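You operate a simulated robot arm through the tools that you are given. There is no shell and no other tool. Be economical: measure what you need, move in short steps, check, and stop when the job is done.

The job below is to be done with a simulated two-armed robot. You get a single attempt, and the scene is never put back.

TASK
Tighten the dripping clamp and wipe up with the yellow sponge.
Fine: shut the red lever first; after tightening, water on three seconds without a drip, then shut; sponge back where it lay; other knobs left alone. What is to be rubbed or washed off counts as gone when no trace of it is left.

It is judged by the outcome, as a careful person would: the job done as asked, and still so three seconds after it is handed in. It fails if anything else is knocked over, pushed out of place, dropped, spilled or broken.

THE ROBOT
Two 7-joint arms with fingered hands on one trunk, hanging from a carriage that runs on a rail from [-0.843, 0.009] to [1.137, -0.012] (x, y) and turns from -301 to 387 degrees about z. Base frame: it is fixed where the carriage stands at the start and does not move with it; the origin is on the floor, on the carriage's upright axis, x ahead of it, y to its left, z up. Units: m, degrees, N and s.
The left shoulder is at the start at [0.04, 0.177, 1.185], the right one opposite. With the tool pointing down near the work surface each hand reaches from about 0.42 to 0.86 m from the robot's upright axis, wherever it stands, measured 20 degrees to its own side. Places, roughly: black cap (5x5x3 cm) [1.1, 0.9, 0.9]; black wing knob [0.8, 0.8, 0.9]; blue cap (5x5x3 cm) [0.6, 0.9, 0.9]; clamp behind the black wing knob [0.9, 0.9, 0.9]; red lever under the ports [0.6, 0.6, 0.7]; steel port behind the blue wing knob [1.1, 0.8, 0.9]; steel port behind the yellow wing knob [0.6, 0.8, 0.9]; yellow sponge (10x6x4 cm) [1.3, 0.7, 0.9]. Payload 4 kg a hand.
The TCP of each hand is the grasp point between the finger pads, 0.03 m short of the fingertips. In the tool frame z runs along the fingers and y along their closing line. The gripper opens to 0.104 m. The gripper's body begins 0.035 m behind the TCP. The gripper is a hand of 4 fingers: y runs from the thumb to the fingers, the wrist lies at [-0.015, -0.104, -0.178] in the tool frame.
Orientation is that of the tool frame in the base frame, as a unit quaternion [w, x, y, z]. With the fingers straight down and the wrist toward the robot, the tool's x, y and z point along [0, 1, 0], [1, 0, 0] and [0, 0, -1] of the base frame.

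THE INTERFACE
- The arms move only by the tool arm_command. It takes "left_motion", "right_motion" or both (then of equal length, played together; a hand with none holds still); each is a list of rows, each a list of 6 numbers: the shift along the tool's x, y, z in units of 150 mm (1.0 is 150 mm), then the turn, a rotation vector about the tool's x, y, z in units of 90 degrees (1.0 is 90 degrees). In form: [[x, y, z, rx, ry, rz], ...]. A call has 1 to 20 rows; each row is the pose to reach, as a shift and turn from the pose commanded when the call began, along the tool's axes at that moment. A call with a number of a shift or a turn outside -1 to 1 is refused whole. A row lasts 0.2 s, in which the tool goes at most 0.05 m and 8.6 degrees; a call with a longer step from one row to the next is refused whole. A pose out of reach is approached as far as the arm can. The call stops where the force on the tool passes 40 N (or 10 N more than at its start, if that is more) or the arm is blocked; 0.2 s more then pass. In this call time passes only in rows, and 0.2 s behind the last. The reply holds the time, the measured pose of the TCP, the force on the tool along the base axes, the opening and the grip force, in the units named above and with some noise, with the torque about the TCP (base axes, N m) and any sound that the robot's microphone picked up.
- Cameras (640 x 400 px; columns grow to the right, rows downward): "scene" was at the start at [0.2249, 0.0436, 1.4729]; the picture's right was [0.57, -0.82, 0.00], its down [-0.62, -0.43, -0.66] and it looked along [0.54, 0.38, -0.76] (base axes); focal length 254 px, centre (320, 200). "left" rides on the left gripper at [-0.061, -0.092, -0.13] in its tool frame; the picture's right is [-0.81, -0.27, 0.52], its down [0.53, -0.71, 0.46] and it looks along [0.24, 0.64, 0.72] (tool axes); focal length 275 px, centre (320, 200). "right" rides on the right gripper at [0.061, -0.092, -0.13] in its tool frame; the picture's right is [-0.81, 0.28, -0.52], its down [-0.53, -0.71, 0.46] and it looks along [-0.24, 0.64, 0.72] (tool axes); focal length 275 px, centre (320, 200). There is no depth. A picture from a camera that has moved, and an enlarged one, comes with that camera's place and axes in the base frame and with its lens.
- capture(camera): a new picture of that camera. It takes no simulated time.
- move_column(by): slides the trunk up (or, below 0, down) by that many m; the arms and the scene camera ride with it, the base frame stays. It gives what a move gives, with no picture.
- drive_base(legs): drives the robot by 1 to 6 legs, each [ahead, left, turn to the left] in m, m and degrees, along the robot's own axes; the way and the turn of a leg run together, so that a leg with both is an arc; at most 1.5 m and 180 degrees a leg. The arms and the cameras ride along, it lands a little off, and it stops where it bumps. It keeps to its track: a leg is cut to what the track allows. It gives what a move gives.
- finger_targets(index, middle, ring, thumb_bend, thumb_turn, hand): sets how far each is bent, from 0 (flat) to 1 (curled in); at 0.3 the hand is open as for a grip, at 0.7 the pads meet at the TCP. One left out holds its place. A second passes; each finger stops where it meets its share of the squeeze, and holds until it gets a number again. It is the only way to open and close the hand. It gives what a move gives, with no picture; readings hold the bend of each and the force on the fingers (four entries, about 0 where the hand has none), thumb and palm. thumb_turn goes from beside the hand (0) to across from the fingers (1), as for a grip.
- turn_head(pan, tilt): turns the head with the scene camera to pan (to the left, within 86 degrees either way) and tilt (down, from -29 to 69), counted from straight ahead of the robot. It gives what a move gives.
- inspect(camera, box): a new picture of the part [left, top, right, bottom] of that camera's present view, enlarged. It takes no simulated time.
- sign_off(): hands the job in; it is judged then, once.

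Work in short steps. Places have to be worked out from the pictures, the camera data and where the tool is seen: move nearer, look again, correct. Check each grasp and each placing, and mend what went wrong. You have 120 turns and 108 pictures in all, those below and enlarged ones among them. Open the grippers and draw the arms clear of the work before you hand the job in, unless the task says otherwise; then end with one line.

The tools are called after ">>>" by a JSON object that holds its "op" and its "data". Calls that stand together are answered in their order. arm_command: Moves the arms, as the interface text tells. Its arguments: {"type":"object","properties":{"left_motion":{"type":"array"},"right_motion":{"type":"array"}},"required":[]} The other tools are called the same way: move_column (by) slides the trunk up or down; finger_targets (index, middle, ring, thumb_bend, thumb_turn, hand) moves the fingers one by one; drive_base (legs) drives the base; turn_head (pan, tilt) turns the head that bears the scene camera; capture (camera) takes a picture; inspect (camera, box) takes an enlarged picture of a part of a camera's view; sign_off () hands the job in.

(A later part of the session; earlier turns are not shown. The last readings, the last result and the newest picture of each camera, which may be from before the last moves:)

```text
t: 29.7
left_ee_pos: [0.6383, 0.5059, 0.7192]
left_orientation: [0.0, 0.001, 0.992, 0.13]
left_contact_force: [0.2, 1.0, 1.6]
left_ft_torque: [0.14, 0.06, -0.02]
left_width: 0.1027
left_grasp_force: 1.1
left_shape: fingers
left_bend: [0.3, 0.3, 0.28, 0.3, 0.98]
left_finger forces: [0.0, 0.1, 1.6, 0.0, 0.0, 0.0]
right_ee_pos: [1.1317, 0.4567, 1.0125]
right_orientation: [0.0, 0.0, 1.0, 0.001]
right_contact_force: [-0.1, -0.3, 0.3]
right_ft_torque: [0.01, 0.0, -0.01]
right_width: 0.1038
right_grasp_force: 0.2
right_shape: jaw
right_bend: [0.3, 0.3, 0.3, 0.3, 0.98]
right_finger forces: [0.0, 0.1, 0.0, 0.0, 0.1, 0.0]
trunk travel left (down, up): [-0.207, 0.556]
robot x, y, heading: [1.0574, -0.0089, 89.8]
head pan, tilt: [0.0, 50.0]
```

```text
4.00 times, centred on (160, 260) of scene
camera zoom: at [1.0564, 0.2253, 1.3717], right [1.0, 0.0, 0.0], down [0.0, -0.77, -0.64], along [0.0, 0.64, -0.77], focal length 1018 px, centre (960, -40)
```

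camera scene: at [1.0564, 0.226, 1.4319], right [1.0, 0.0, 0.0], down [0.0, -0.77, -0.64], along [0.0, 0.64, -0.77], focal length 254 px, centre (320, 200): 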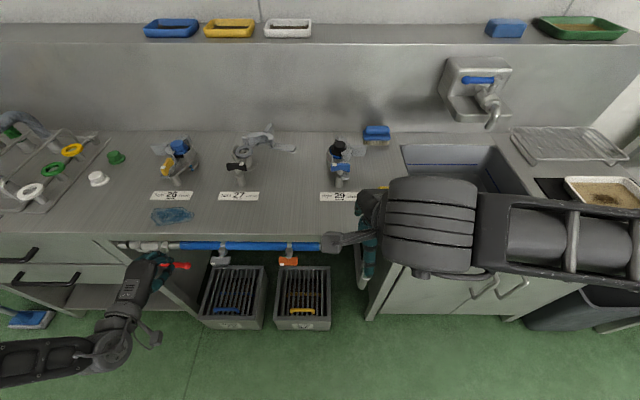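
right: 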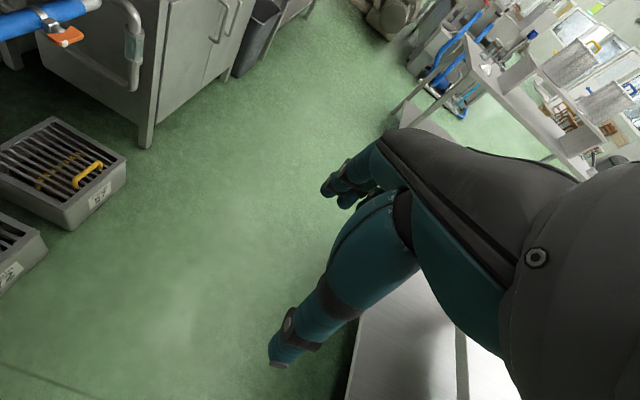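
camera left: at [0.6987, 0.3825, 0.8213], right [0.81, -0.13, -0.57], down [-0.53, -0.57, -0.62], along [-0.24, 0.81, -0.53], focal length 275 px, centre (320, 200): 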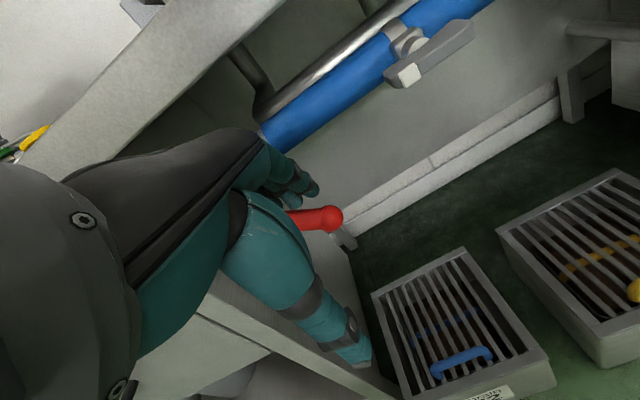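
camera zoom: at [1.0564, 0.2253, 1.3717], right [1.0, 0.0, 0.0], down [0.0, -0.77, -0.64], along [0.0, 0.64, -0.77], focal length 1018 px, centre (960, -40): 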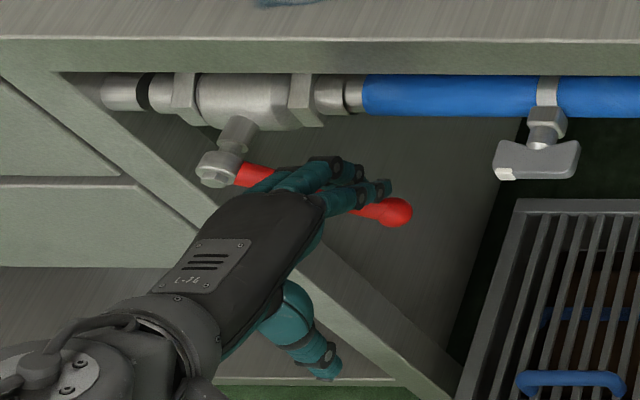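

The lever has turned from ~10° to ~38° down, moving easily. I continue downward, contact being at the leftmost finger.

>>> {"op": "arm_command", "data": {"left_motion": [[0, -0.035, 0.13, 0, 0, 0], [0, -0.07, 0.26, 0, 0, 0], [0.03, -0.104, 0.386, 0, 0, 0]]}}

>>> {"op": "capture", "data": {"camera": "left"}}

>>> {"op": "inspect", "data": {"camera": "scene", "box": [80, 210, 240, 310]}}

```text
t: 30.5
left_ee_pos: [0.635, 0.503, 0.6693]
left_orientation: [-0.001, 0.002, 0.992, 0.129]
left_contact_force: [0.2, -0.6, 0.1]
left_ft_torque: [0.01, 0.02, 0.0]
left_width: 0.1029
left_grasp_force: 0.1
left_shape: fingers
left_bend: [0.3, 0.3, 0.3, 0.3, 0.98]
left_finger forces: [0.0, 0.1, 0.2, 0.0, 0.0, 0.1]
left hand out of reach, approached as far as the arm can: row 3
right_ee_pos: [1.1327, 0.4562, 1.0115]
right_orientation: [0.0, 0.001, 1.0, 0.0]
right_contact_force: [-0.5, -0.6, -0.5]
right_ft_torque: [0.01, -0.01, 0.0]
right_width: 0.1037
right_grasp_force: 0.0
right_shape: jaw
right_bend: [0.3, 0.3, 0.3, 0.3, 0.98]
right_finger forces: [0.0, 0.0, 0.1, 0.0, 0.1, 0.0]
trunk travel left (down, up): [-0.207, 0.556]
robot x, y, heading: [1.0535, -0.0134, 90.1]
head pan, tilt: [0.0, 50.0]
```

```text
76 pictures are left
camera left: at [0.6951, 0.3806, 0.7707], right [0.81, -0.13, -0.57], down [-0.54, -0.57, -0.62], along [-0.24, 0.81, -0.53], focal length 275 px, centre (320, 200)
```

left: 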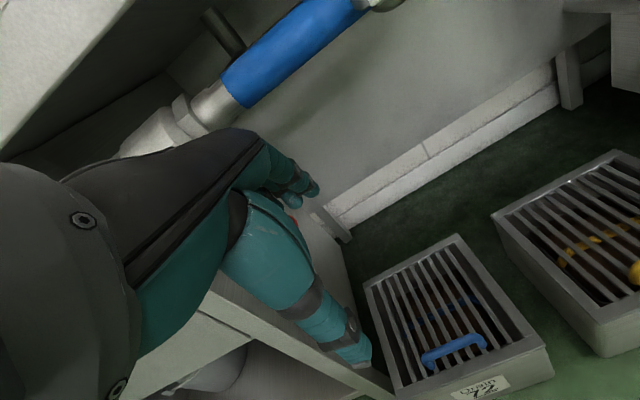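

```text
4.00 times, centred on (160, 260) of scene
camera zoom: at [1.0565, 0.2247, 1.3714], right [1.0, 0.0, 0.0], down [0.0, -0.77, -0.64], along [0.0, 0.64, -0.77], focal length 1018 px, centre (960, -40)
```

zoom: 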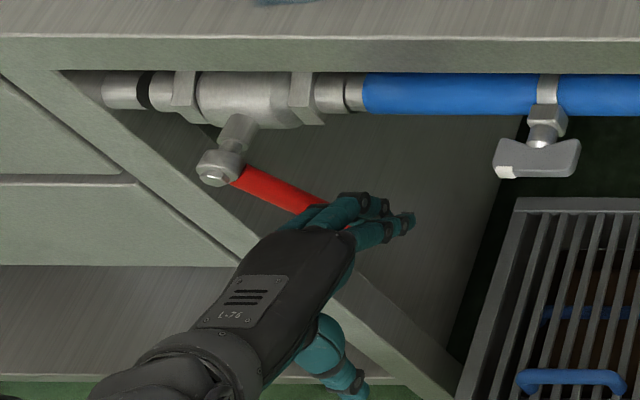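

Lever is now ~58° down. I lower the trunk 2.5 cm (arm limit) and sweep the fingers left (−x) to bring it to vertical.

>>> {"op": "move_column", "data": {"by": -0.025}}

>>> {"op": "arm_command", "data": {"left_motion": [[0.07, 0, 0, 0, 0, 0], [0.14, 0, 0, 0, 0, 0], [0.21, 0, 0, 0, 0, 0]]}}

>>> {"op": "inspect", "data": {"camera": "scene", "box": [80, 210, 240, 310]}}

```text
t: 31.2
left_ee_pos: [0.635, 0.5047, 0.6443]
left_orientation: [0.0, 0.001, 0.991, 0.13]
left_contact_force: [1.7, 0.0, 0.3]
left_ft_torque: [-0.06, -0.01, -0.06]
left_width: 0.1029
left_grasp_force: 1.0
left_shape: fingers
left_bend: [0.3, 0.3, 0.3, 0.3, 0.98]
left_finger forces: [0.0, 0.0, 1.1, 0.1, 0.0, 0.0]
right_ee_pos: [1.1334, 0.4565, 0.9885]
right_orientation: [-0.001, 0.0, 1.0, 0.0]
right_contact_force: [0.0, 0.6, 0.9]
right_ft_torque: [0.01, 0.0, 0.04]
right_width: 0.1037
right_grasp_force: 0.0
right_shape: jaw
right_bend: [0.3, 0.3, 0.3, 0.3, 0.98]
right_finger forces: [0.1, 0.0, 0.0, 0.0, 0.0, 0.0]
trunk travel left (down, up): [-0.182, 0.581]
robot x, y, heading: [1.0574, -0.0123, 90.1]
head pan, tilt: [0.0, 50.0]
```

```text
t: 32.0
left_ee_pos: [0.6032, 0.5053, 0.6442]
left_orientation: [0.0, 0.0, 0.991, 0.13]
left_contact_force: [1.8, -1.0, 1.2]
left_ft_torque: [-0.01, -0.05, -0.12]
left_width: 0.1032
left_grasp_force: 1.1
left_shape: fingers
left_bend: [0.3, 0.3, 0.31, 0.3, 0.98]
left_finger forces: [0.1, 0.1, 1.5, 0.0, 0.1, 0.0]
right_ee_pos: [1.1338, 0.4568, 0.9877]
right_orientation: [0.0, 0.0, 1.0, 0.0]
right_contact_force: [-0.5, -0.7, 0.1]
right_ft_torque: [0.0, -0.02, 0.0]
right_width: 0.1036
right_grasp_force: 0.0
right_shape: jaw
right_bend: [0.3, 0.3, 0.3, 0.3, 0.98]
right_finger forces: [0.0, 0.0, 0.0, 0.0, 0.1, 0.0]
trunk travel left (down, up): [-0.182, 0.581]
robot x, y, heading: [1.0578, -0.0109, 90.1]
head pan, tilt: [0.0, 50.0]
```

```text
4.00 times, centred on (160, 260) of scene
camera zoom: at [1.0565, 0.2249, 1.3465], right [1.0, 0.0, 0.0], down [0.0, -0.77, -0.64], along [0.0, 0.64, -0.77], focal length 1018 px, centre (960, -40)
```

zoom: 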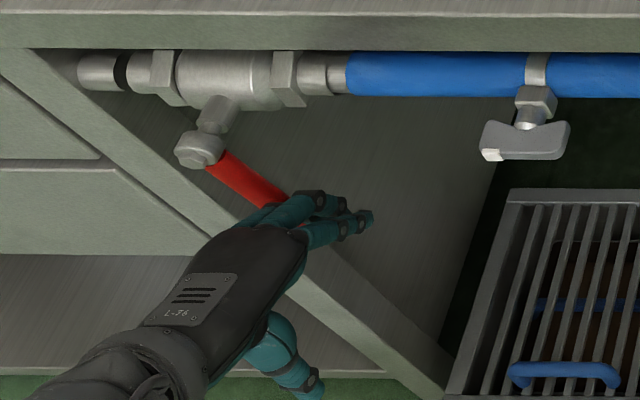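

Lever is ~83° down. A little further sweep until it resists.

>>> {"op": "arm_command", "data": {"left_motion": [[0.05, 0, 0, 0, 0, 0], [0.1, 0, 0, 0, 0, 0], [0.15, 0, 0, 0, 0, 0]]}}

>>> {"op": "inspect", "data": {"camera": "scene", "box": [80, 210, 240, 310]}}

```text
t: 32.8
left_ee_pos: [0.585, 0.5037, 0.6436]
left_orientation: [0.001, 0.002, 0.992, 0.13]
left_contact_force: [11.3, -3.6, 3.3]
left_ft_torque: [0.29, 0.22, -0.63]
left_width: 0.1031
left_grasp_force: 6.7
left_shape: fingers
left_bend: [0.3, 0.3, 0.31, 0.3, 0.98]
left_finger forces: [0.1, 0.1, 12.5, 0.0, 0.1, 0.0]
right_ee_pos: [1.1358, 0.4559, 0.9872]
right_orientation: [0.001, 0.0, 1.0, -0.001]
right_contact_force: [0.2, 0.3, -0.2]
right_ft_torque: [0.0, 0.01, 0.01]
right_width: 0.1035
right_grasp_force: 0.2
right_shape: jaw
right_bend: [0.3, 0.3, 0.3, 0.3, 0.98]
right_finger forces: [0.0, 0.0, 0.0, 0.0, 0.0, 0.1]
trunk travel left (down, up): [-0.182, 0.581]
robot x, y, heading: [1.0529, -0.0087, 89.7]
head pan, tilt: [0.0, 50.0]
```

```text
4.00 times, centred on (160, 260) of scene
camera zoom: at [1.0584, 0.2245, 1.3465], right [1.0, 0.0, 0.0], down [0.0, -0.77, -0.64], along [0.0, 0.64, -0.77], focal length 1018 px, centre (960, -40)
```

zoom: 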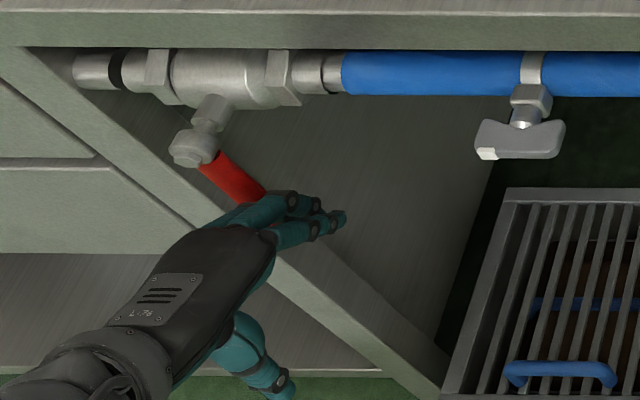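

Force rose to ~12 N: the lever is at its stop, shut. I release sideways, back out, then raise the trunk.

>>> {"op": "arm_command", "data": {"left_motion": [[-0.2, 0, 0, 0, 0, 0], [-0.25, -0.25, -0.07, 0, 0, 0], [-0.25, -0.5, -0.14, 0, 0, 0], [-0.25, -0.7, -0.2, 0, 0, 0]]}}

>>> {"op": "move_column", "data": {"by": 0.26}}

>>> {"op": "capture", "data": {"camera": "left"}}

>>> {"op": "capture", "data": {"camera": "scene"}}

```text
t: 33.8
left_ee_pos: [0.6199, 0.3902, 0.6468]
left_orientation: [0.002, 0.0, 0.992, 0.13]
left_contact_force: [-0.7, -1.1, 0.0]
left_ft_torque: [0.03, 0.05, 0.02]
left_width: 0.103
left_grasp_force: 0.1
left_shape: fingers
left_bend: [0.3, 0.3, 0.3, 0.3, 0.98]
left_finger forces: [0.1, 0.1, 0.0, 0.0, 0.0, 0.0]
right_ee_pos: [1.1339, 0.4552, 0.9849]
right_orientation: [0.0, 0.0, 1.0, -0.001]
right_contact_force: [0.1, -0.1, -0.3]
right_ft_torque: [0.03, 0.06, 0.01]
right_width: 0.1038
right_grasp_force: 0.1
right_shape: jaw
right_bend: [0.3, 0.3, 0.3, 0.3, 0.98]
right_finger forces: [0.0, 0.0, 0.1, 0.1, 0.1, 0.0]
trunk travel left (down, up): [-0.182, 0.581]
robot x, y, heading: [1.0504, -0.0161, 89.7]
head pan, tilt: [0.0, 50.0]
```

```text
t: 36.5
left_ee_pos: [0.6183, 0.3942, 0.9071]
left_orientation: [0.0, 0.001, 0.991, 0.131]
left_contact_force: [-0.4, -0.3, 0.3]
left_ft_torque: [0.01, -0.02, 0.01]
left_width: 0.103
left_grasp_force: 0.1
left_shape: fingers
left_bend: [0.3, 0.3, 0.3, 0.3, 0.98]
left_finger forces: [0.0, 0.0, 0.0, 0.0, 0.0, 0.0]
right_ee_pos: [1.1324, 0.4561, 1.2466]
right_orientation: [0.001, -0.001, 1.0, -0.001]
right_contact_force: [-0.5, 0.7, 0.2]
right_ft_torque: [0.02, 0.0, 0.02]
right_width: 0.1036
right_grasp_force: 0.1
right_shape: jaw
right_bend: [0.3, 0.3, 0.3, 0.3, 0.98]
right_finger forces: [0.0, 0.0, 0.0, 0.0, 0.0, 0.0]
trunk travel left (down, up): [-0.442, 0.321]
robot x, y, heading: [1.0511, -0.0096, 90.2]
head pan, tilt: [0.0, 50.0]
```

```text
72 pictures are left
camera left: at [0.6783, 0.2716, 1.009], right [0.81, -0.13, -0.57], down [-0.53, -0.57, -0.62], along [-0.24, 0.81, -0.53], focal length 275 px, centre (320, 200)
```

left: 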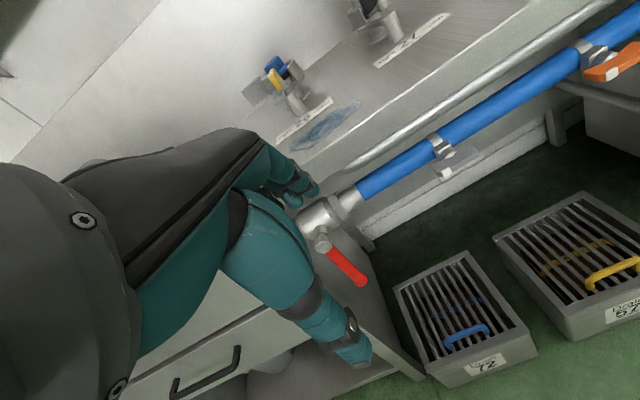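

```text
71 pictures are left
camera scene: at [1.0564, 0.225, 1.6065], right [1.0, 0.0, 0.0], down [0.0, -0.77, -0.64], along [0.0, 0.64, -0.77], focal length 254 px, centre (320, 200)
```

scene: 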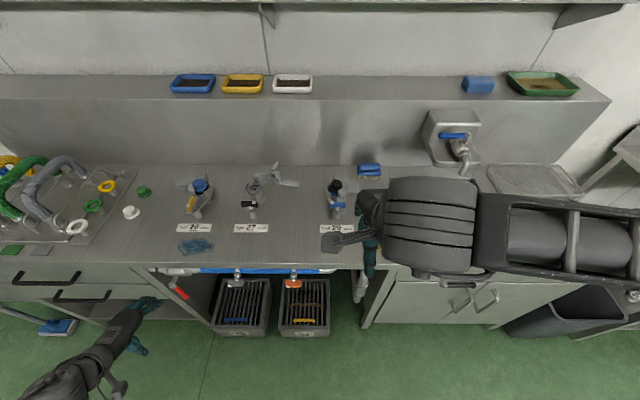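

Lever hangs straight down: shut. Now zoom on port 26 and 29 from the scene camera to fix knob geometry.

>>> {"op": "inspect", "data": {"camera": "scene", "box": [160, 165, 256, 225]}}

>>> {"op": "inspect", "data": {"camera": "scene", "box": [290, 165, 386, 225]}}

>>> {"op": "inspect", "data": {"camera": "left", "box": [230, 40, 358, 120]}}

```text
6.67 times, centred on (208, 195) of scene
camera zoom: at [1.0564, 0.225, 1.6065], right [1.0, 0.0, 0.0], down [0.0, -0.77, -0.64], along [0.0, 0.64, -0.77], focal length 1696 px, centre (1067, 233)
```

zoom: 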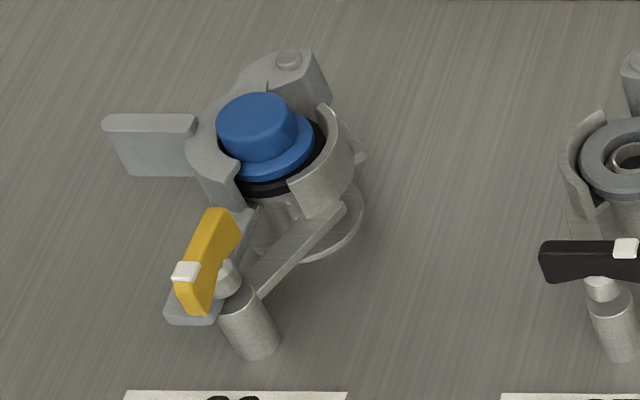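

```text
6.67 times, centred on (338, 195) of scene
camera zoom: at [1.0564, 0.225, 1.6065], right [1.0, 0.0, 0.0], down [0.0, -0.77, -0.64], along [0.0, 0.64, -0.77], focal length 1696 px, centre (200, 233)
```

zoom: 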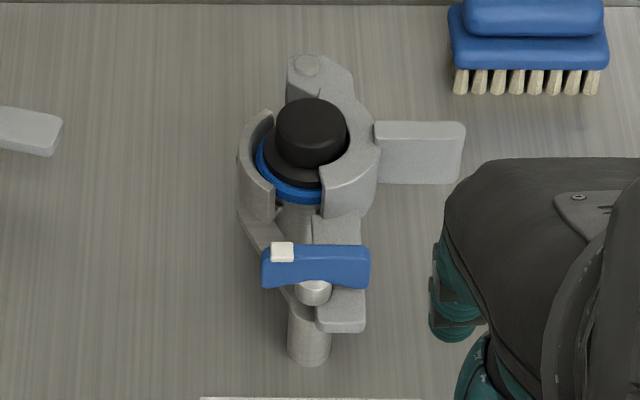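

```text
5.00 times, centred on (294, 80) of left
camera zoom: at [0.6783, 0.2716, 1.009], right [0.81, -0.13, -0.57], down [-0.53, -0.57, -0.62], along [-0.24, 0.81, -0.53], focal length 1376 px, centre (450, 800)
```

zoom: 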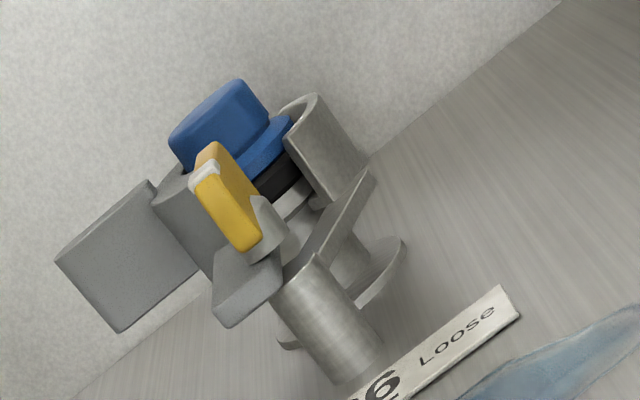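

Port 29 shows its mark at the left (tight); yellow wing lies along y with its mark toward me, top centre about (0.614,0.778,0.938), so it needs a 90° clockwise turn (mark to the left). I drive back to x≈0.84 and lift the left hand, unpitching it.

>>> {"op": "drive_base", "data": {"legs": [[0, 0.2, 0]]}}

>>> {"op": "arm_command", "data": {"left_motion": [[-0.2, 0, -0.25, 0.083, 0, 0], [-0.4, 0.0, -0.5, 0.167, 0, 0], [-0.6, 0.0, -0.75, 0.167, 0, 0], [-0.8, 0.1, -1.0, 0.167, 0, 0], [-1, 0.3, -1, 0.167, 0, 0], [-1, 0.5, -1, 0.167, 0, 0]]}}

```text
t: 38.1
left_ee_pos: [0.4196, 0.3983, 0.9064]
left_orientation: [-0.001, 0.003, 0.991, 0.13]
left_contact_force: [1.0, -0.2, -0.5]
left_ft_torque: [0.01, 0.03, 0.01]
left_width: 0.103
left_grasp_force: 0.1
left_shape: fingers
left_bend: [0.3, 0.3, 0.3, 0.3, 0.98]
left_finger forces: [0.0, 0.0, 0.0, 0.0, 0.0, 0.0]
right_ee_pos: [0.9353, 0.4585, 1.2468]
right_orientation: [0.0, 0.002, 1.0, 0.0]
right_contact_force: [-0.6, 0.4, 0.0]
right_ft_torque: [0.01, -0.02, 0.03]
right_width: 0.104
right_grasp_force: 0.0
right_shape: jaw
right_bend: [0.3, 0.3, 0.3, 0.3, 0.98]
right_finger forces: [0.0, 0.0, 0.0, 0.0, 0.0, 0.0]
trunk travel left (down, up): [-0.442, 0.321]
robot x, y, heading: [0.8554, -0.0075, 89.8]
head pan, tilt: [0.0, 50.0]
```

```text
refused: row 4 steps farther than a row can; nothing moved
```

One step was too long; I resend with smaller steps.

>>> {"op": "arm_command", "data": {"left_motion": [[-0.15, 0, -0.25, 0.083, 0, 0], [-0.3, 0.0, -0.5, 0.167, 0, 0], [-0.45, 0.0, -0.75, 0.167, 0, 0], [-0.6, 0.1, -1.0, 0.167, 0, 0], [-0.8, 0.3, -1, 0.167, 0, 0], [-1, 0.5, -1, 0.167, 0, 0]]}}

>>> {"op": "move_column", "data": {"by": -0.08}}

```text
t: 39.5
left_ee_pos: [0.5715, 0.4316, 1.0722]
left_orientation: [0.0, 0.002, 1.0, -0.002]
left_contact_force: [-0.3, 1.2, 0.3]
left_ft_torque: [-0.03, 0.04, 0.01]
left_width: 0.103
left_grasp_force: 0.1
left_shape: fingers
left_bend: [0.3, 0.3, 0.3, 0.3, 0.98]
left_finger forces: [0.1, 0.0, 0.0, 0.1, 0.0, 0.1]
right_ee_pos: [0.9369, 0.4605, 1.2477]
right_orientation: [0.001, 0.001, 1.0, 0.0]
right_contact_force: [0.0, 0.3, 0.7]
right_ft_torque: [-0.03, 0.0, -0.01]
right_width: 0.1038
right_grasp_force: 0.0
right_shape: jaw
right_bend: [0.3, 0.3, 0.3, 0.3, 0.98]
right_finger forces: [0.1, 0.0, 0.1, 0.0, 0.0, 0.1]
trunk travel left (down, up): [-0.442, 0.321]
robot x, y, heading: [0.8552, -0.0103, 89.9]
head pan, tilt: [0.0, 50.0]
```

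```text
t: 40.7
left_ee_pos: [0.5705, 0.4307, 0.9922]
left_orientation: [0.0, 0.002, 1.0, 0.0]
left_contact_force: [-0.3, 0.3, -0.1]
left_ft_torque: [0.0, 0.0, 0.0]
left_width: 0.103
left_grasp_force: 0.0
left_shape: fingers
left_bend: [0.3, 0.3, 0.3, 0.3, 0.98]
left_finger forces: [0.0, 0.1, 0.0, 0.0, 0.0, 0.1]
right_ee_pos: [0.9355, 0.4597, 1.1674]
right_orientation: [0.0, 0.001, 1.0, 0.0]
right_contact_force: [0.3, 0.4, -0.7]
right_ft_torque: [0.03, -0.02, -0.02]
right_width: 0.1038
right_grasp_force: 0.0
right_shape: jaw
right_bend: [0.3, 0.3, 0.3, 0.3, 0.98]
right_finger forces: [0.0, 0.0, 0.0, 0.0, 0.0, 0.1]
trunk travel left (down, up): [-0.362, 0.401]
robot x, y, heading: [0.8564, -0.0089, 89.9]
head pan, tilt: [0.0, 50.0]
```

Move the left hand up and forward over the bench, then yaw it 90° counter-clockwise (wrist to the right) at safe height to test reach.

>>> {"op": "arm_command", "data": {"left_motion": [[-0.06, 0.2, -0.1, 0, 0, 0], [-0.12, 0.4, -0.2, 0, 0, 0], [-0.18, 0.6, -0.3, 0, 0, 0], [-0.24, 0.8, -0.4, 0, 0, 0], [-0.29, 1.0, -0.45, 0, 0, 0]]}}

>>> {"op": "arm_command", "data": {"left_motion": [[0, 0.1, 0, 0, 0, -0.09], [0, 0.2, 0, 0, 0, -0.18], [0, 0.3, 0, 0, 0, -0.27], [0, 0.4, 0, 0, 0, -0.36], [0, 0.5, 0, 0, 0, -0.45], [0, 0.6, 0, 0, 0, -0.54], [0, 0.7, 0, 0, 0, -0.63], [0, 0.8, 0, 0, 0, -0.72], [0, 0.9, 0, 0, 0, -0.81], [0, 0.95, 0, 0, 0, -0.9], [0, 0.95, 0, 0, 0, -0.98]]}}

>>> {"op": "capture", "data": {"camera": "scene"}}

>>> {"op": "capture", "data": {"camera": "left"}}

```text
t: 41.9
left_ee_pos: [0.6149, 0.5812, 1.0598]
left_orientation: [0.0, 0.002, 1.0, 0.0]
left_contact_force: [0.1, -0.5, -0.8]
left_ft_torque: [0.0, 0.0, 0.01]
left_width: 0.1032
left_grasp_force: 0.1
left_shape: fingers
left_bend: [0.3, 0.3, 0.3, 0.3, 0.98]
left_finger forces: [0.1, 0.0, 0.1, 0.0, 0.0, 0.0]
right_ee_pos: [0.9366, 0.4595, 1.1662]
right_orientation: [0.0, 0.001, 1.0, 0.0]
right_contact_force: [-0.4, -0.2, 0.4]
right_ft_torque: [-0.03, -0.01, 0.0]
right_width: 0.1037
right_grasp_force: 0.1
right_shape: jaw
right_bend: [0.3, 0.3, 0.3, 0.3, 0.98]
right_finger forces: [0.0, 0.0, 0.1, 0.0, 0.0, 0.0]
trunk travel left (down, up): [-0.362, 0.401]
robot x, y, heading: [0.8577, -0.0045, 89.8]
head pan, tilt: [0.0, 50.0]
```

```text
t: 44.3
left_ee_pos: [0.613, 0.7196, 1.0582]
left_orientation: [0.0, -0.694, 0.72, 0.001]
left_contact_force: [-0.4, 0.1, -0.5]
left_ft_torque: [0.0, 0.04, -0.03]
left_width: 0.1032
left_grasp_force: 0.1
left_shape: fingers
left_bend: [0.3, 0.3, 0.3, 0.3, 0.98]
left_finger forces: [0.1, 0.0, 0.0, 0.0, 0.0, 0.1]
left hand out of reach, approached as far as the arm can: row 11
right_ee_pos: [0.9351, 0.4588, 1.1676]
right_orientation: [0.0, 0.002, 1.0, 0.0]
right_contact_force: [-1.1, -0.1, -0.2]
right_ft_torque: [0.0, 0.01, 0.02]
right_width: 0.1036
right_grasp_force: 0.1
right_shape: jaw
right_bend: [0.3, 0.3, 0.3, 0.3, 0.98]
right_finger forces: [0.0, 0.0, 0.1, 0.0, 0.0, 0.1]
trunk travel left (down, up): [-0.362, 0.401]
robot x, y, heading: [0.8615, -0.0103, 90.0]
head pan, tilt: [0.0, 50.0]
```

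```text
67 pictures are left
camera scene: at [0.8585, 0.2269, 1.5265], right [1.0, 0.0, 0.0], down [0.0, -0.77, -0.64], along [0.0, 0.64, -0.77], focal length 254 px, centre (320, 200)
```

scene: 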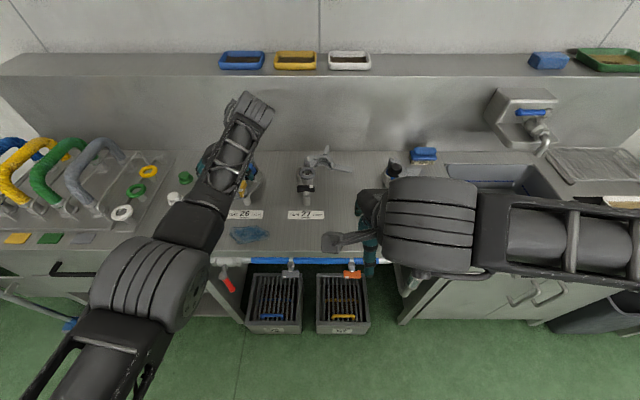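

```text
66 pictures are left
camera left: at [0.7079, 0.777, 1.189], right [0.3, 0.8, -0.52], down [0.69, -0.56, -0.46], along [-0.65, -0.22, -0.72], focal length 275 px, centre (320, 200)
```

left: 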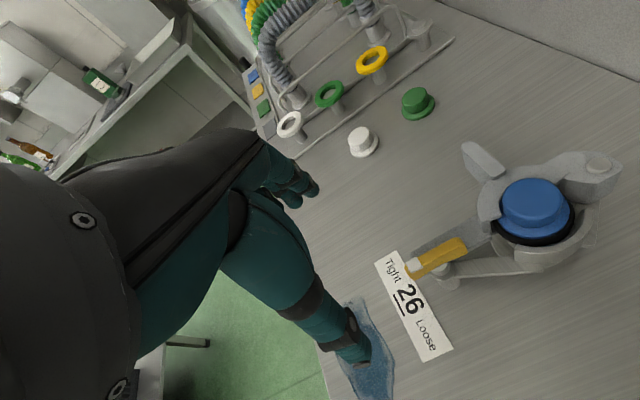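

Reach is fine with the wrist to the right. The wing spans (0.613,0.750)→(0.621,0.802), about 9° clockwise from y. I half-close the fingers and come to just above it, aligned.

>>> {"op": "finger_targets", "data": {"hand": "left", "index": 0.5, "middle": 0.5, "ring": 0.5, "thumb_bend": 0.5}}

>>> {"op": "arm_command", "data": {"left_motion": [[-0.1, 0, 0.12, 0, 0, 0.02], [-0.2, 0, 0.24, 0, 0, 0.04], [-0.3, 0, 0.36, 0, 0, 0.06], [-0.38, 0, 0.46, 0, 0, 0.07]]}}

>>> {"op": "capture", "data": {"camera": "left"}}

>>> {"op": "inspect", "data": {"camera": "scene", "box": [180, 80, 340, 220]}}

```text
t: 45.3
left_ee_pos: [0.6139, 0.7188, 1.0575]
left_orientation: [0.0, -0.695, 0.719, 0.0]
left_contact_force: [-0.3, 0.5, 0.8]
left_ft_torque: [-0.01, 0.03, 0.01]
left_width: 0.0524
left_grasp_force: 0.2
left_shape: fingers
left_bend: [0.5, 0.5, 0.5, 0.5, 0.98]
left_finger forces: [0.1, 0.0, 0.0, 0.1, 0.0, 0.1]
right_ee_pos: [0.9353, 0.4595, 1.168]
right_orientation: [0.001, 0.002, 1.0, 0.0]
right_contact_force: [0.3, -0.5, -0.9]
right_ft_torque: [0.0, 0.01, 0.0]
right_width: 0.1037
right_grasp_force: 0.0
right_shape: jaw
right_bend: [0.3, 0.3, 0.3, 0.3, 0.98]
right_finger forces: [0.0, 0.0, 0.1, 0.0, 0.0, 0.1]
trunk travel left (down, up): [-0.362, 0.401]
robot x, y, heading: [0.8555, -0.0103, 90.1]
head pan, tilt: [0.0, 50.0]
```

```text
t: 46.3
left_ee_pos: [0.6188, 0.7288, 1.003]
left_orientation: [0.0, -0.657, 0.754, 0.0]
left_contact_force: [-0.7, -0.3, -0.3]
left_ft_torque: [0.03, -0.03, 0.0]
left_width: 0.0522
left_grasp_force: 0.1
left_shape: fingers
left_bend: [0.5, 0.5, 0.5, 0.5, 0.98]
left_finger forces: [0.1, 0.1, 0.1, 0.0, 0.0, 0.0]
left hand out of reach, approached as far as the arm can: row 1, 2, 3, 4
right_ee_pos: [0.9344, 0.4575, 1.1675]
right_orientation: [0.001, 0.002, 1.0, 0.0]
right_contact_force: [0.9, 0.3, 0.0]
right_ft_torque: [-0.01, -0.01, 0.0]
right_width: 0.1039
right_grasp_force: 0.1
right_shape: jaw
right_bend: [0.3, 0.3, 0.3, 0.3, 0.98]
right_finger forces: [0.1, 0.1, 0.0, 0.0, 0.0, 0.1]
trunk travel left (down, up): [-0.362, 0.401]
robot x, y, heading: [0.8571, -0.0072, 90.1]
head pan, tilt: [0.0, 50.0]
```

```text
65 pictures are left
camera left: at [0.7175, 0.7761, 1.1329], right [0.38, 0.77, -0.52], down [0.63, -0.63, -0.46], along [-0.67, -0.15, -0.72], focal length 275 px, centre (320, 200)
```

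left: 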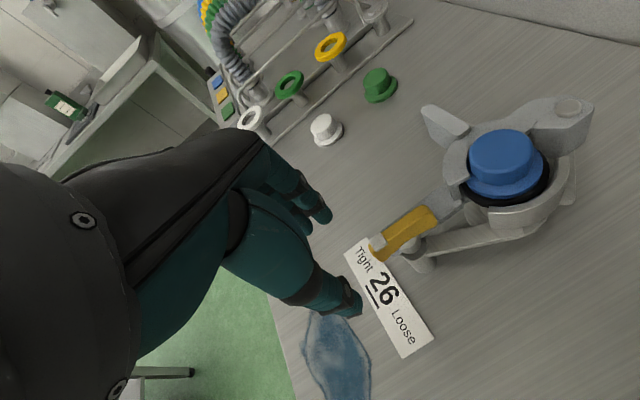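

```text
2.86 times, centred on (260, 150) of scene
camera zoom: at [0.8585, 0.2273, 1.5267], right [1.0, 0.0, 0.0], down [0.0, -0.77, -0.64], along [0.0, 0.64, -0.77], focal length 727 px, centre (491, 343)
```

zoom: 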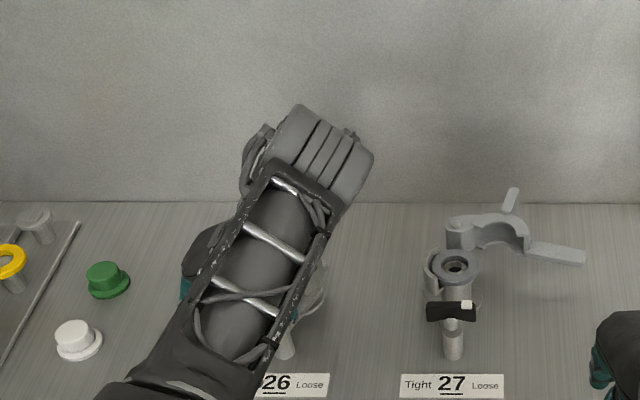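

The left wrist is at its limit in this attitude; for the right arm (coming from the right) it's natural. I retract the left hand (raise, un-yaw, back), then drive to x≈0.42 to use the right hand.

>>> {"op": "arm_command", "data": {"left_motion": [[0, 0, -0.2, 0, 0, 0], [0, 0, -0.4, 0, 0, 0.05], [0.1, 0, -0.6, 0, 0, 0.13], [0.25, 0, -0.6, 0, 0, 0.22], [0.4, 0, -0.6, 0, 0, 0.31], [0.55, 0, -0.6, 0, 0, 0.4], [0.7, 0, -0.6, 0, 0, 0.49], [0.85, 0, -0.6, 0, 0, 0.58], [1.0, 0, -0.6, 0, 0, 0.67], [1.0, 0, -0.6, 0, 0, 0.76], [1.0, 0, -0.6, 0, 0, 0.84]]}}

>>> {"op": "arm_command", "data": {"left_motion": [[0, -0.25, 0, 0, 0, 0], [0, -0.5, 0, 0, 0, 0], [0, -0.75, 0, 0, 0, 0], [0, -1, 0, 0, 0, 0]]}}

>>> {"op": "drive_base", "data": {"legs": [[0, 0.43, 0]]}}

>>> {"op": "capture", "data": {"camera": "scene"}}

```text
t: 48.7
left_ee_pos: [0.5949, 0.5761, 1.0913]
left_orientation: [0.0, -0.052, 0.999, 0.0]
left_contact_force: [-1.0, -0.1, 0.1]
left_ft_torque: [-0.01, 0.01, 0.0]
left_width: 0.0523
left_grasp_force: 0.0
left_shape: fingers
left_bend: [0.5, 0.5, 0.5, 0.5, 0.98]
left_finger forces: [0.0, 0.0, 0.1, 0.0, 0.0, 0.0]
right_ee_pos: [0.9351, 0.458, 1.1684]
right_orientation: [0.0, 0.002, 1.0, 0.0]
right_contact_force: [1.4, -0.4, 0.6]
right_ft_torque: [0.01, -0.03, 0.0]
right_width: 0.1038
right_grasp_force: 0.0
right_shape: jaw
right_bend: [0.3, 0.3, 0.3, 0.3, 0.98]
right_finger forces: [0.0, 0.0, 0.1, 0.1, 0.0, 0.0]
trunk travel left (down, up): [-0.362, 0.401]
robot x, y, heading: [0.857, -0.0099, 89.8]
head pan, tilt: [0.0, 50.0]
```

```text
t: 49.7
left_ee_pos: [0.6117, 0.4285, 1.0923]
left_orientation: [-0.001, -0.052, 0.999, -0.001]
left_contact_force: [0.3, 0.2, 0.4]
left_ft_torque: [-0.01, 0.02, 0.0]
left_width: 0.0523
left_grasp_force: 0.0
left_shape: fingers
left_bend: [0.5, 0.5, 0.5, 0.5, 0.98]
left_finger forces: [0.0, 0.1, 0.0, 0.0, 0.0, 0.1]
right_ee_pos: [0.9342, 0.4569, 1.1662]
right_orientation: [0.0, 0.002, 1.0, -0.001]
right_contact_force: [0.2, 0.1, -0.9]
right_ft_torque: [0.0, -0.03, -0.01]
right_width: 0.1038
right_grasp_force: 0.1
right_shape: jaw
right_bend: [0.3, 0.3, 0.3, 0.3, 0.98]
right_finger forces: [0.0, 0.1, 0.0, 0.1, 0.0, 0.0]
trunk travel left (down, up): [-0.362, 0.401]
robot x, y, heading: [0.8578, -0.0093, 89.7]
head pan, tilt: [0.0, 50.0]
```

```text
t: 52.3
left_ee_pos: [0.1864, 0.4355, 1.0914]
left_orientation: [-0.001, -0.051, 0.999, 0.001]
left_contact_force: [0.3, 0.0, -0.1]
left_ft_torque: [0.0, 0.0, 0.0]
left_width: 0.0523
left_grasp_force: 0.0
left_shape: fingers
left_bend: [0.5, 0.5, 0.5, 0.5, 0.98]
left_finger forces: [0.0, 0.0, 0.0, 0.0, 0.0, 0.0]
right_ee_pos: [0.5097, 0.462, 1.1661]
right_orientation: [0.0, 0.003, 1.0, 0.0]
right_contact_force: [-0.2, -0.9, 0.4]
right_ft_torque: [0.01, 0.04, -0.02]
right_width: 0.1034
right_grasp_force: 0.0
right_shape: jaw
right_bend: [0.3, 0.3, 0.3, 0.3, 0.98]
right_finger forces: [0.1, 0.0, 0.1, 0.1, 0.0, 0.1]
trunk travel left (down, up): [-0.362, 0.401]
robot x, y, heading: [0.4324, -0.0061, 89.6]
head pan, tilt: [0.0, 50.0]
```

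```text
63 pictures are left
camera scene: at [0.4333, 0.2314, 1.5266], right [1.0, -0.01, 0.0], down [-0.01, -0.77, -0.64], along [0.0, 0.64, -0.77], focal length 254 px, centre (320, 200)
```

scene: 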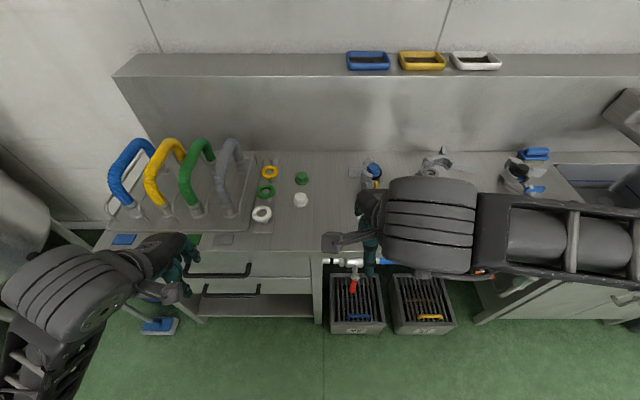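

Now move the right hand over near port 26 while yawing 81° counter-clockwise.

>>> {"op": "arm_command", "data": {"right_motion": [[-0.08, 0.1, 0.05, 0, 0, -0.09], [-0.16, 0.2, 0.1, 0, 0, -0.18], [-0.24, 0.3, 0.15, 0, 0, -0.27], [-0.32, 0.4, 0.2, 0, 0, -0.36], [-0.4, 0.5, 0.25, 0, 0, -0.45], [-0.48, 0.6, 0.3, 0, 0, -0.54], [-0.56, 0.7, 0.35, 0, 0, -0.63], [-0.64, 0.8, 0.4, 0, 0, -0.72], [-0.7, 0.9, 0.45, 0, 0, -0.81], [-0.74, 1.0, 0.5, 0, 0, -0.9]]}}

>>> {"op": "finger_targets", "data": {"hand": "right", "index": 0.5, "middle": 0.5, "ring": 0.5, "thumb_bend": 0.5}}

>>> {"op": "capture", "data": {"camera": "right"}}

>>> {"op": "capture", "data": {"camera": "scene"}}

```text
t: 54.5
left_ee_pos: [0.1859, 0.4339, 1.0912]
left_orientation: [-0.001, -0.051, 0.999, 0.0]
left_contact_force: [-0.9, -0.2, -0.3]
left_ft_torque: [-0.03, 0.02, 0.03]
left_width: 0.0524
left_grasp_force: 0.1
left_shape: fingers
left_bend: [0.5, 0.5, 0.5, 0.5, 0.98]
left_finger forces: [0.0, 0.0, 0.0, 0.1, 0.1, 0.0]
right_ee_pos: [0.5579, 0.4987, 1.0971]
right_orientation: [0.063, -0.461, 0.885, 0.019]
right_contact_force: [-0.5, -0.6, -0.3]
right_ft_torque: [0.0, -0.03, 0.0]
right_width: 0.1041
right_grasp_force: 0.2
right_shape: jaw
right_bend: [0.3, 0.3, 0.3, 0.3, 0.97]
right_finger forces: [0.0, 0.1, 0.0, 0.0, 0.1, 0.0]
right hand out of reach, approached as far as the arm can: row 6, 7, 8, 9, 10
trunk travel left (down, up): [-0.362, 0.401]
robot x, y, heading: [0.4323, -0.0077, 89.4]
head pan, tilt: [0.0, 50.0]
```

```text
t: 55.5
left_ee_pos: [0.1869, 0.4352, 1.0924]
left_orientation: [0.0, -0.051, 0.999, 0.0]
left_contact_force: [0.2, -0.4, 0.6]
left_ft_torque: [-0.02, 0.0, 0.0]
left_width: 0.0524
left_grasp_force: 0.1
left_shape: fingers
left_bend: [0.5, 0.5, 0.5, 0.5, 0.98]
left_finger forces: [0.0, 0.0, 0.1, 0.1, 0.0, 0.1]
right_ee_pos: [0.5588, 0.5008, 1.0989]
right_orientation: [0.064, -0.461, 0.885, 0.019]
right_contact_force: [-0.9, -0.7, 0.2]
right_ft_torque: [-0.03, -0.01, -0.02]
right_width: 0.0526
right_grasp_force: 0.1
right_shape: fingers
right_bend: [0.5, 0.5, 0.5, 0.5, 0.97]
right_finger forces: [0.1, 0.0, 0.0, 0.1, 0.0, 0.1]
trunk travel left (down, up): [-0.362, 0.401]
robot x, y, heading: [0.4311, -0.0031, 89.7]
head pan, tilt: [0.0, 50.0]
```

```text
62 pictures are left
camera right: at [0.5861, 0.3862, 1.2214], right [0.19, 0.77, 0.61], down [0.93, 0.06, -0.36], along [-0.32, 0.63, -0.7], focal length 275 px, centre (320, 200)
```

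right: 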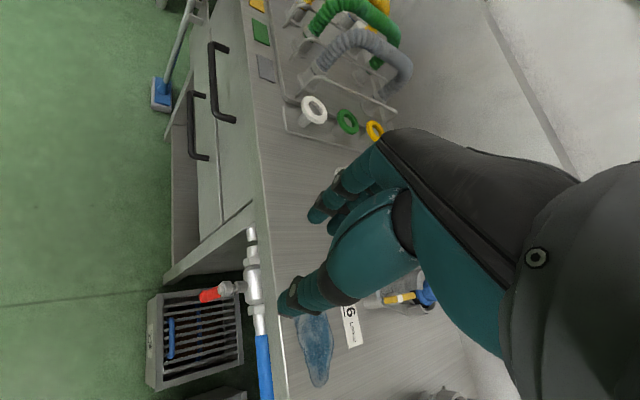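

```text
61 pictures are left
camera scene: at [0.4336, 0.2314, 1.5266], right [1.0, -0.01, 0.0], down [-0.01, -0.77, -0.64], along [0.0, 0.64, -0.77], focal length 254 px, centre (320, 200)
```

scene: 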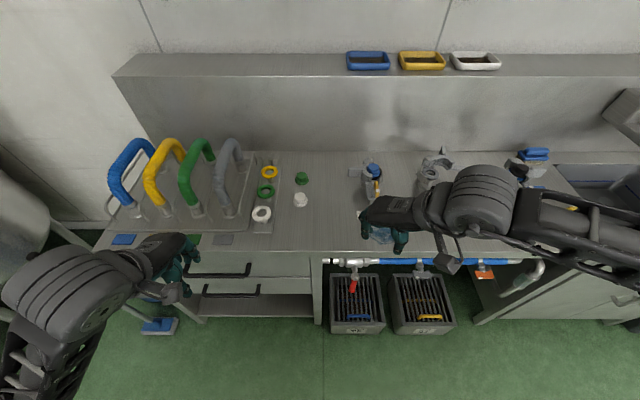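

The right arm was too folded at y≈0.5; I move it forward first and correct the orientation there.

>>> {"op": "arm_command", "data": {"right_motion": [[-0.2, 0.06, 0, 0, 0, 0], [-0.4, 0.12, 0, 0, 0, 0], [-0.6, 0.18, 0, -0.01, 0.03, -0.07], [-0.8, 0.24, 0, -0.02, 0.05, -0.15], [-1.0, 0.3, 0, -0.03, 0.07, -0.22], [-1.0, 0.3, 0, -0.035, 0.079, -0.289]]}}

```text
t: 56.9
left_ee_pos: [0.1853, 0.4338, 1.0918]
left_orientation: [-0.001, -0.052, 0.999, 0.0]
left_contact_force: [0.0, 0.5, 0.8]
left_ft_torque: [-0.03, -0.05, -0.01]
left_width: 0.0524
left_grasp_force: 0.0
left_shape: fingers
left_bend: [0.5, 0.5, 0.5, 0.5, 0.98]
left_finger forces: [0.0, 0.1, 0.0, 0.0, 0.1, 0.1]
right_ee_pos: [0.4993, 0.4744, 1.0332]
right_orientation: [0.052, -0.541, 0.838, 0.044]
right_contact_force: [-1.4, 0.2, -0.4]
right_ft_torque: [0.01, -0.04, 0.01]
right_width: 0.0522
right_grasp_force: 0.0
right_shape: fingers
right_bend: [0.5, 0.5, 0.5, 0.5, 0.98]
right_finger forces: [0.0, 0.0, 0.0, 0.1, 0.0, 0.1]
right hand out of reach, approached as far as the arm can: row 1, 2, 3, 4, 5, 6
trunk travel left (down, up): [-0.362, 0.401]
robot x, y, heading: [0.4337, -0.0034, 89.5]
head pan, tilt: [0.0, 50.0]
```

The right arm is worse off there (yawed wrist would also sit 10 cm farther forward — out of reach). I change the plan: push the wing's near end round with a single stiff finger, hand in its natural attitude. First bring the right hand back to a neutral pose.

>>> {"op": "arm_command", "data": {"right_motion": [[-0.03, -0.06, -0.1, 0.006, 0.007, 0.075], [-0.06, -0.12, -0.2, 0.012, 0.014, 0.15], [-0.09, -0.18, -0.3, 0.018, 0.022, 0.225], [-0.12, -0.24, -0.4, 0.024, 0.029, 0.3], [-0.15, -0.3, -0.5, 0.03, 0.036, 0.375], [-0.18, -0.36, -0.6, 0.036, 0.043, 0.45], [-0.21, -0.42, -0.7, 0.043, 0.05, 0.525], [-0.24, -0.5, -0.8, 0.049, 0.058, 0.6], [-0.27, -0.6, -0.8, 0.055, 0.065, 0.67], [-0.27, -0.65, -0.8, 0.059, 0.07, 0.729]]}}

>>> {"op": "drive_base", "data": {"legs": [[0, -0.42, 0]]}}

>>> {"op": "finger_targets", "data": {"hand": "left", "index": 1.0, "middle": 1.0, "ring": 0.3, "thumb_bend": 0.3}}

>>> {"op": "capture", "data": {"camera": "left"}}

>>> {"op": "capture", "data": {"camera": "scene"}}

```text
t: 59.1
left_ee_pos: [0.1866, 0.4353, 1.0921]
left_orientation: [-0.001, -0.052, 0.999, 0.0]
left_contact_force: [0.2, 0.7, 0.5]
left_ft_torque: [-0.01, -0.01, -0.01]
left_width: 0.0525
left_grasp_force: 0.1
left_shape: fingers
left_bend: [0.5, 0.5, 0.5, 0.5, 0.98]
left_finger forces: [0.0, 0.1, 0.0, 0.1, 0.0, 0.0]
right_ee_pos: [0.5965, 0.4588, 1.1598]
right_orientation: [0.002, 0.002, 1.0, 0.0]
right_contact_force: [0.1, -1.1, -0.1]
right_ft_torque: [0.04, -0.02, -0.01]
right_width: 0.0523
right_grasp_force: 0.0
right_shape: fingers
right_bend: [0.5, 0.5, 0.5, 0.5, 0.98]
right_finger forces: [0.0, 0.1, 0.0, 0.1, 0.0, 0.0]
trunk travel left (down, up): [-0.362, 0.401]
robot x, y, heading: [0.4332, -0.0068, 89.4]
head pan, tilt: [0.0, 50.0]
```

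```text
t: 61.7
left_ee_pos: [0.6087, 0.4297, 1.0907]
left_orientation: [0.0, -0.052, 0.999, 0.0]
left_contact_force: [0.0, 0.2, 0.3]
left_ft_torque: [-0.01, 0.04, 0.01]
left_width: 0.0525
left_grasp_force: 0.1
left_shape: fingers
left_bend: [0.5, 0.5, 0.5, 0.5, 0.98]
left_finger forces: [0.0, 0.1, 0.0, 0.0, 0.0, 0.1]
right_ee_pos: [1.0154, 0.4554, 1.159]
right_orientation: [0.002, -0.001, 1.0, 0.0]
right_contact_force: [0.2, -0.5, -0.1]
right_ft_torque: [0.03, 0.02, -0.02]
right_width: 0.0523
right_grasp_force: 0.1
right_shape: fingers
right_bend: [0.5, 0.5, 0.5, 0.5, 0.98]
right_finger forces: [0.1, 0.0, 0.0, 0.0, 0.0, 0.1]
trunk travel left (down, up): [-0.362, 0.401]
robot x, y, heading: [0.8534, -0.0063, 89.7]
head pan, tilt: [0.0, 50.0]
```

```text
t: 62.7
left_ee_pos: [0.6078, 0.4307, 1.0916]
left_orientation: [0.0, -0.052, 0.999, -0.001]
left_contact_force: [0.1, 0.5, 0.3]
left_ft_torque: [-0.04, 0.04, 0.01]
left_width: 0.0656
left_grasp_force: 0.0
left_shape: fingers
left_bend: [1.0, 1.0, 0.3, 0.3, 0.98]
left_finger forces: [0.0, 0.0, 0.0, 0.1, 0.0, 0.0]
right_ee_pos: [1.0142, 0.4555, 1.1588]
right_orientation: [0.002, -0.001, 1.0, 0.0]
right_contact_force: [-0.1, 0.2, -0.5]
right_ft_torque: [0.02, -0.01, -0.02]
right_width: 0.0521
right_grasp_force: 0.1
right_shape: fingers
right_bend: [0.5, 0.5, 0.5, 0.5, 0.98]
right_finger forces: [0.1, 0.1, 0.1, 0.0, 0.0, 0.1]
trunk travel left (down, up): [-0.362, 0.401]
robot x, y, heading: [0.8515, -0.0085, 89.6]
head pan, tilt: [0.0, 50.0]
```

```text
60 pictures are left
camera left: at [0.6769, 0.3449, 1.2215], right [0.83, -0.19, -0.52], down [-0.46, -0.77, -0.45], along [-0.31, 0.61, -0.72], focal length 275 px, centre (320, 200)
```

left: 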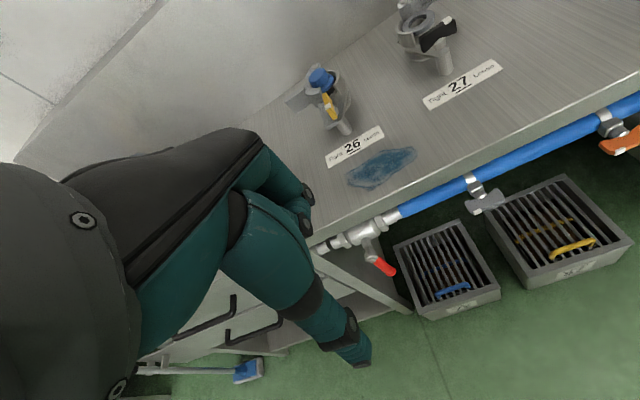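

```text
59 pictures are left
camera scene: at [0.8538, 0.2271, 1.5266], right [1.0, 0.0, 0.0], down [0.0, -0.77, -0.64], along [0.0, 0.64, -0.77], focal length 254 px, centre (320, 200)
```

scene: 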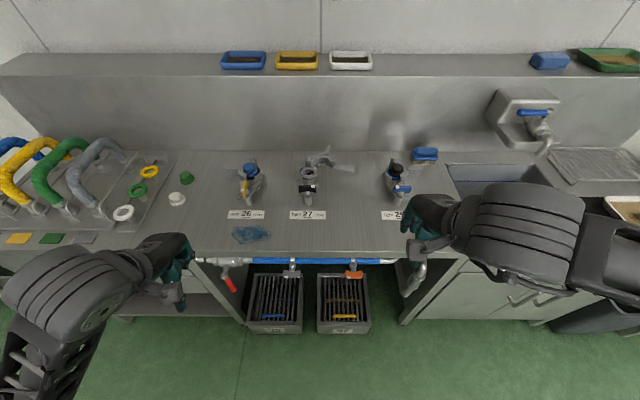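

I'll use the closed fingertips as a compact pusher at the TCP (wing spans z≈0.919–0.944, plate below tops out ≈0.91). Close the left hand and bring it toward a spot right-front of the wing, still high.

>>> {"op": "finger_targets", "data": {"hand": "left", "index": 0.7, "middle": 0.7, "ring": 0.7, "thumb_bend": 0.7}}

>>> {"op": "arm_command", "data": {"left_motion": [[-0.11, 0.2, 0.05, 0, 0, 0.02], [-0.22, 0.4, 0.1, 0, 0, 0.04], [-0.33, 0.6, 0.15, 0, 0, 0.06], [-0.44, 0.8, 0.2, 0, 0, 0.066], [-0.55, 0.95, 0.25, 0, 0, 0.066]]}}

>>> {"op": "arm_command", "data": {"left_motion": [[0, 0.25, 0.05, 0, 0, 0], [0, 0.5, 0.1, 0, 0, 0], [0, 0.75, 0.15, 0, 0, 0], [0, 0.95, 0.2, 0, 0, 0]]}}

>>> {"op": "capture", "data": {"camera": "left"}}

>>> {"op": "inspect", "data": {"camera": "scene", "box": [200, 130, 328, 210]}}

```text
t: 63.7
left_ee_pos: [0.6067, 0.4291, 1.0913]
left_orientation: [0.0, -0.053, 0.999, 0.0]
left_contact_force: [-0.2, 0.2, 0.3]
left_ft_torque: [0.01, 0.04, 0.04]
left_width: 0.0013
left_grasp_force: 0.1
left_shape: fingers
left_bend: [0.7, 0.7, 0.7, 0.7, 0.97]
left_finger forces: [0.0, 0.1, 0.0, 0.0, 0.1, 0.0]
right_ee_pos: [1.0146, 0.456, 1.1595]
right_orientation: [0.002, -0.001, 1.0, 0.0]
right_contact_force: [0.1, -0.4, 0.4]
right_ft_torque: [-0.03, -0.01, 0.02]
right_width: 0.0522
right_grasp_force: 0.0
right_shape: fingers
right_bend: [0.5, 0.5, 0.5, 0.5, 0.98]
right_finger forces: [0.1, 0.0, 0.1, 0.0, 0.0, 0.0]
trunk travel left (down, up): [-0.362, 0.401]
robot x, y, heading: [0.8525, -0.005, 89.9]
head pan, tilt: [0.0, 50.0]
```

```text
t: 64.9
left_ee_pos: [0.6753, 0.5804, 1.0554]
left_orientation: [0.0, -0.001, 1.0, 0.0]
left_contact_force: [-0.1, -0.8, 0.0]
left_ft_torque: [0.0, 0.0, -0.01]
left_width: 0.001
left_grasp_force: 0.1
left_shape: fingers
left_bend: [0.7, 0.7, 0.7, 0.7, 0.97]
left_finger forces: [0.0, 0.1, 0.1, 0.1, 0.0, 0.0]
right_ee_pos: [1.0156, 0.4559, 1.1598]
right_orientation: [0.002, -0.001, 1.0, 0.0]
right_contact_force: [-0.1, -0.1, 0.3]
right_ft_torque: [0.02, -0.01, 0.01]
right_width: 0.0521
right_grasp_force: 0.1
right_shape: fingers
right_bend: [0.5, 0.5, 0.5, 0.5, 0.98]
right_finger forces: [0.1, 0.0, 0.0, 0.0, 0.1, 0.1]
trunk travel left (down, up): [-0.362, 0.401]
robot x, y, heading: [0.8531, -0.0097, 90.1]
head pan, tilt: [0.0, 50.0]
```

```text
t: 65.9
left_ee_pos: [0.6745, 0.722, 1.023]
left_orientation: [0.0, -0.001, 1.0, 0.0]
left_contact_force: [-0.2, 0.7, -0.5]
left_ft_torque: [-0.02, 0.01, 0.0]
left_width: 0.0015
left_grasp_force: 0.0
left_shape: fingers
left_bend: [0.7, 0.7, 0.7, 0.7, 0.97]
left_finger forces: [0.0, 0.0, 0.1, 0.0, 0.0, 0.0]
right_ee_pos: [1.0147, 0.4548, 1.1587]
right_orientation: [0.002, 0.0, 1.0, 0.0]
right_contact_force: [0.5, -0.3, -0.4]
right_ft_torque: [-0.03, -0.01, 0.0]
right_width: 0.052
right_grasp_force: 0.1
right_shape: fingers
right_bend: [0.5, 0.5, 0.5, 0.5, 0.98]
right_finger forces: [0.0, 0.1, 0.0, 0.0, 0.1, 0.0]
trunk travel left (down, up): [-0.362, 0.401]
robot x, y, heading: [0.8546, -0.0098, 89.7]
head pan, tilt: [0.0, 50.0]
```

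```text
58 pictures are left
camera left: at [0.7357, 0.6308, 1.1531], right [0.81, -0.27, -0.52], down [-0.53, -0.71, -0.45], along [-0.25, 0.64, -0.72], focal length 275 px, centre (320, 200)
```

left: 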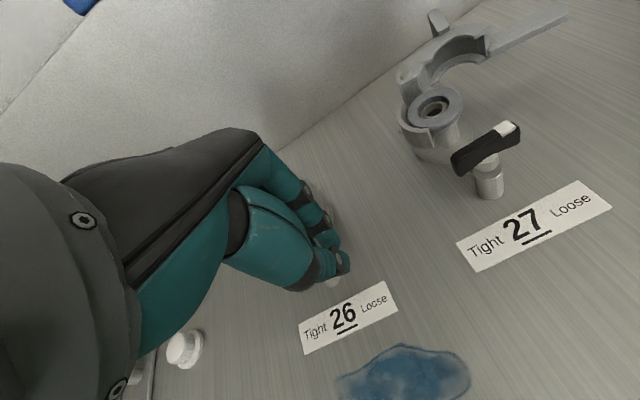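

```text
5.00 times, centred on (264, 170) of scene
camera zoom: at [0.8539, 0.2272, 1.5266], right [1.0, 0.0, 0.0], down [0.0, -0.77, -0.64], along [0.0, 0.64, -0.77], focal length 1272 px, centre (600, 350)
```

zoom: 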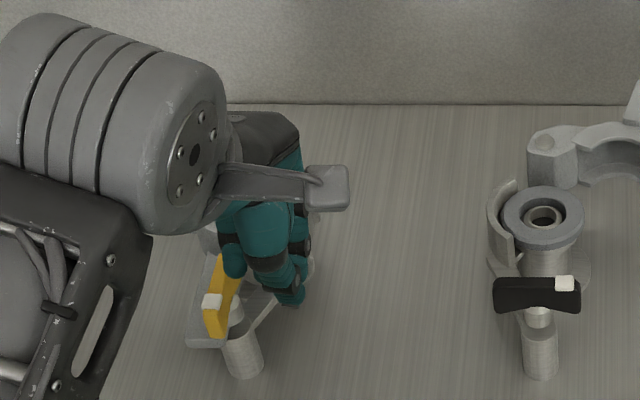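

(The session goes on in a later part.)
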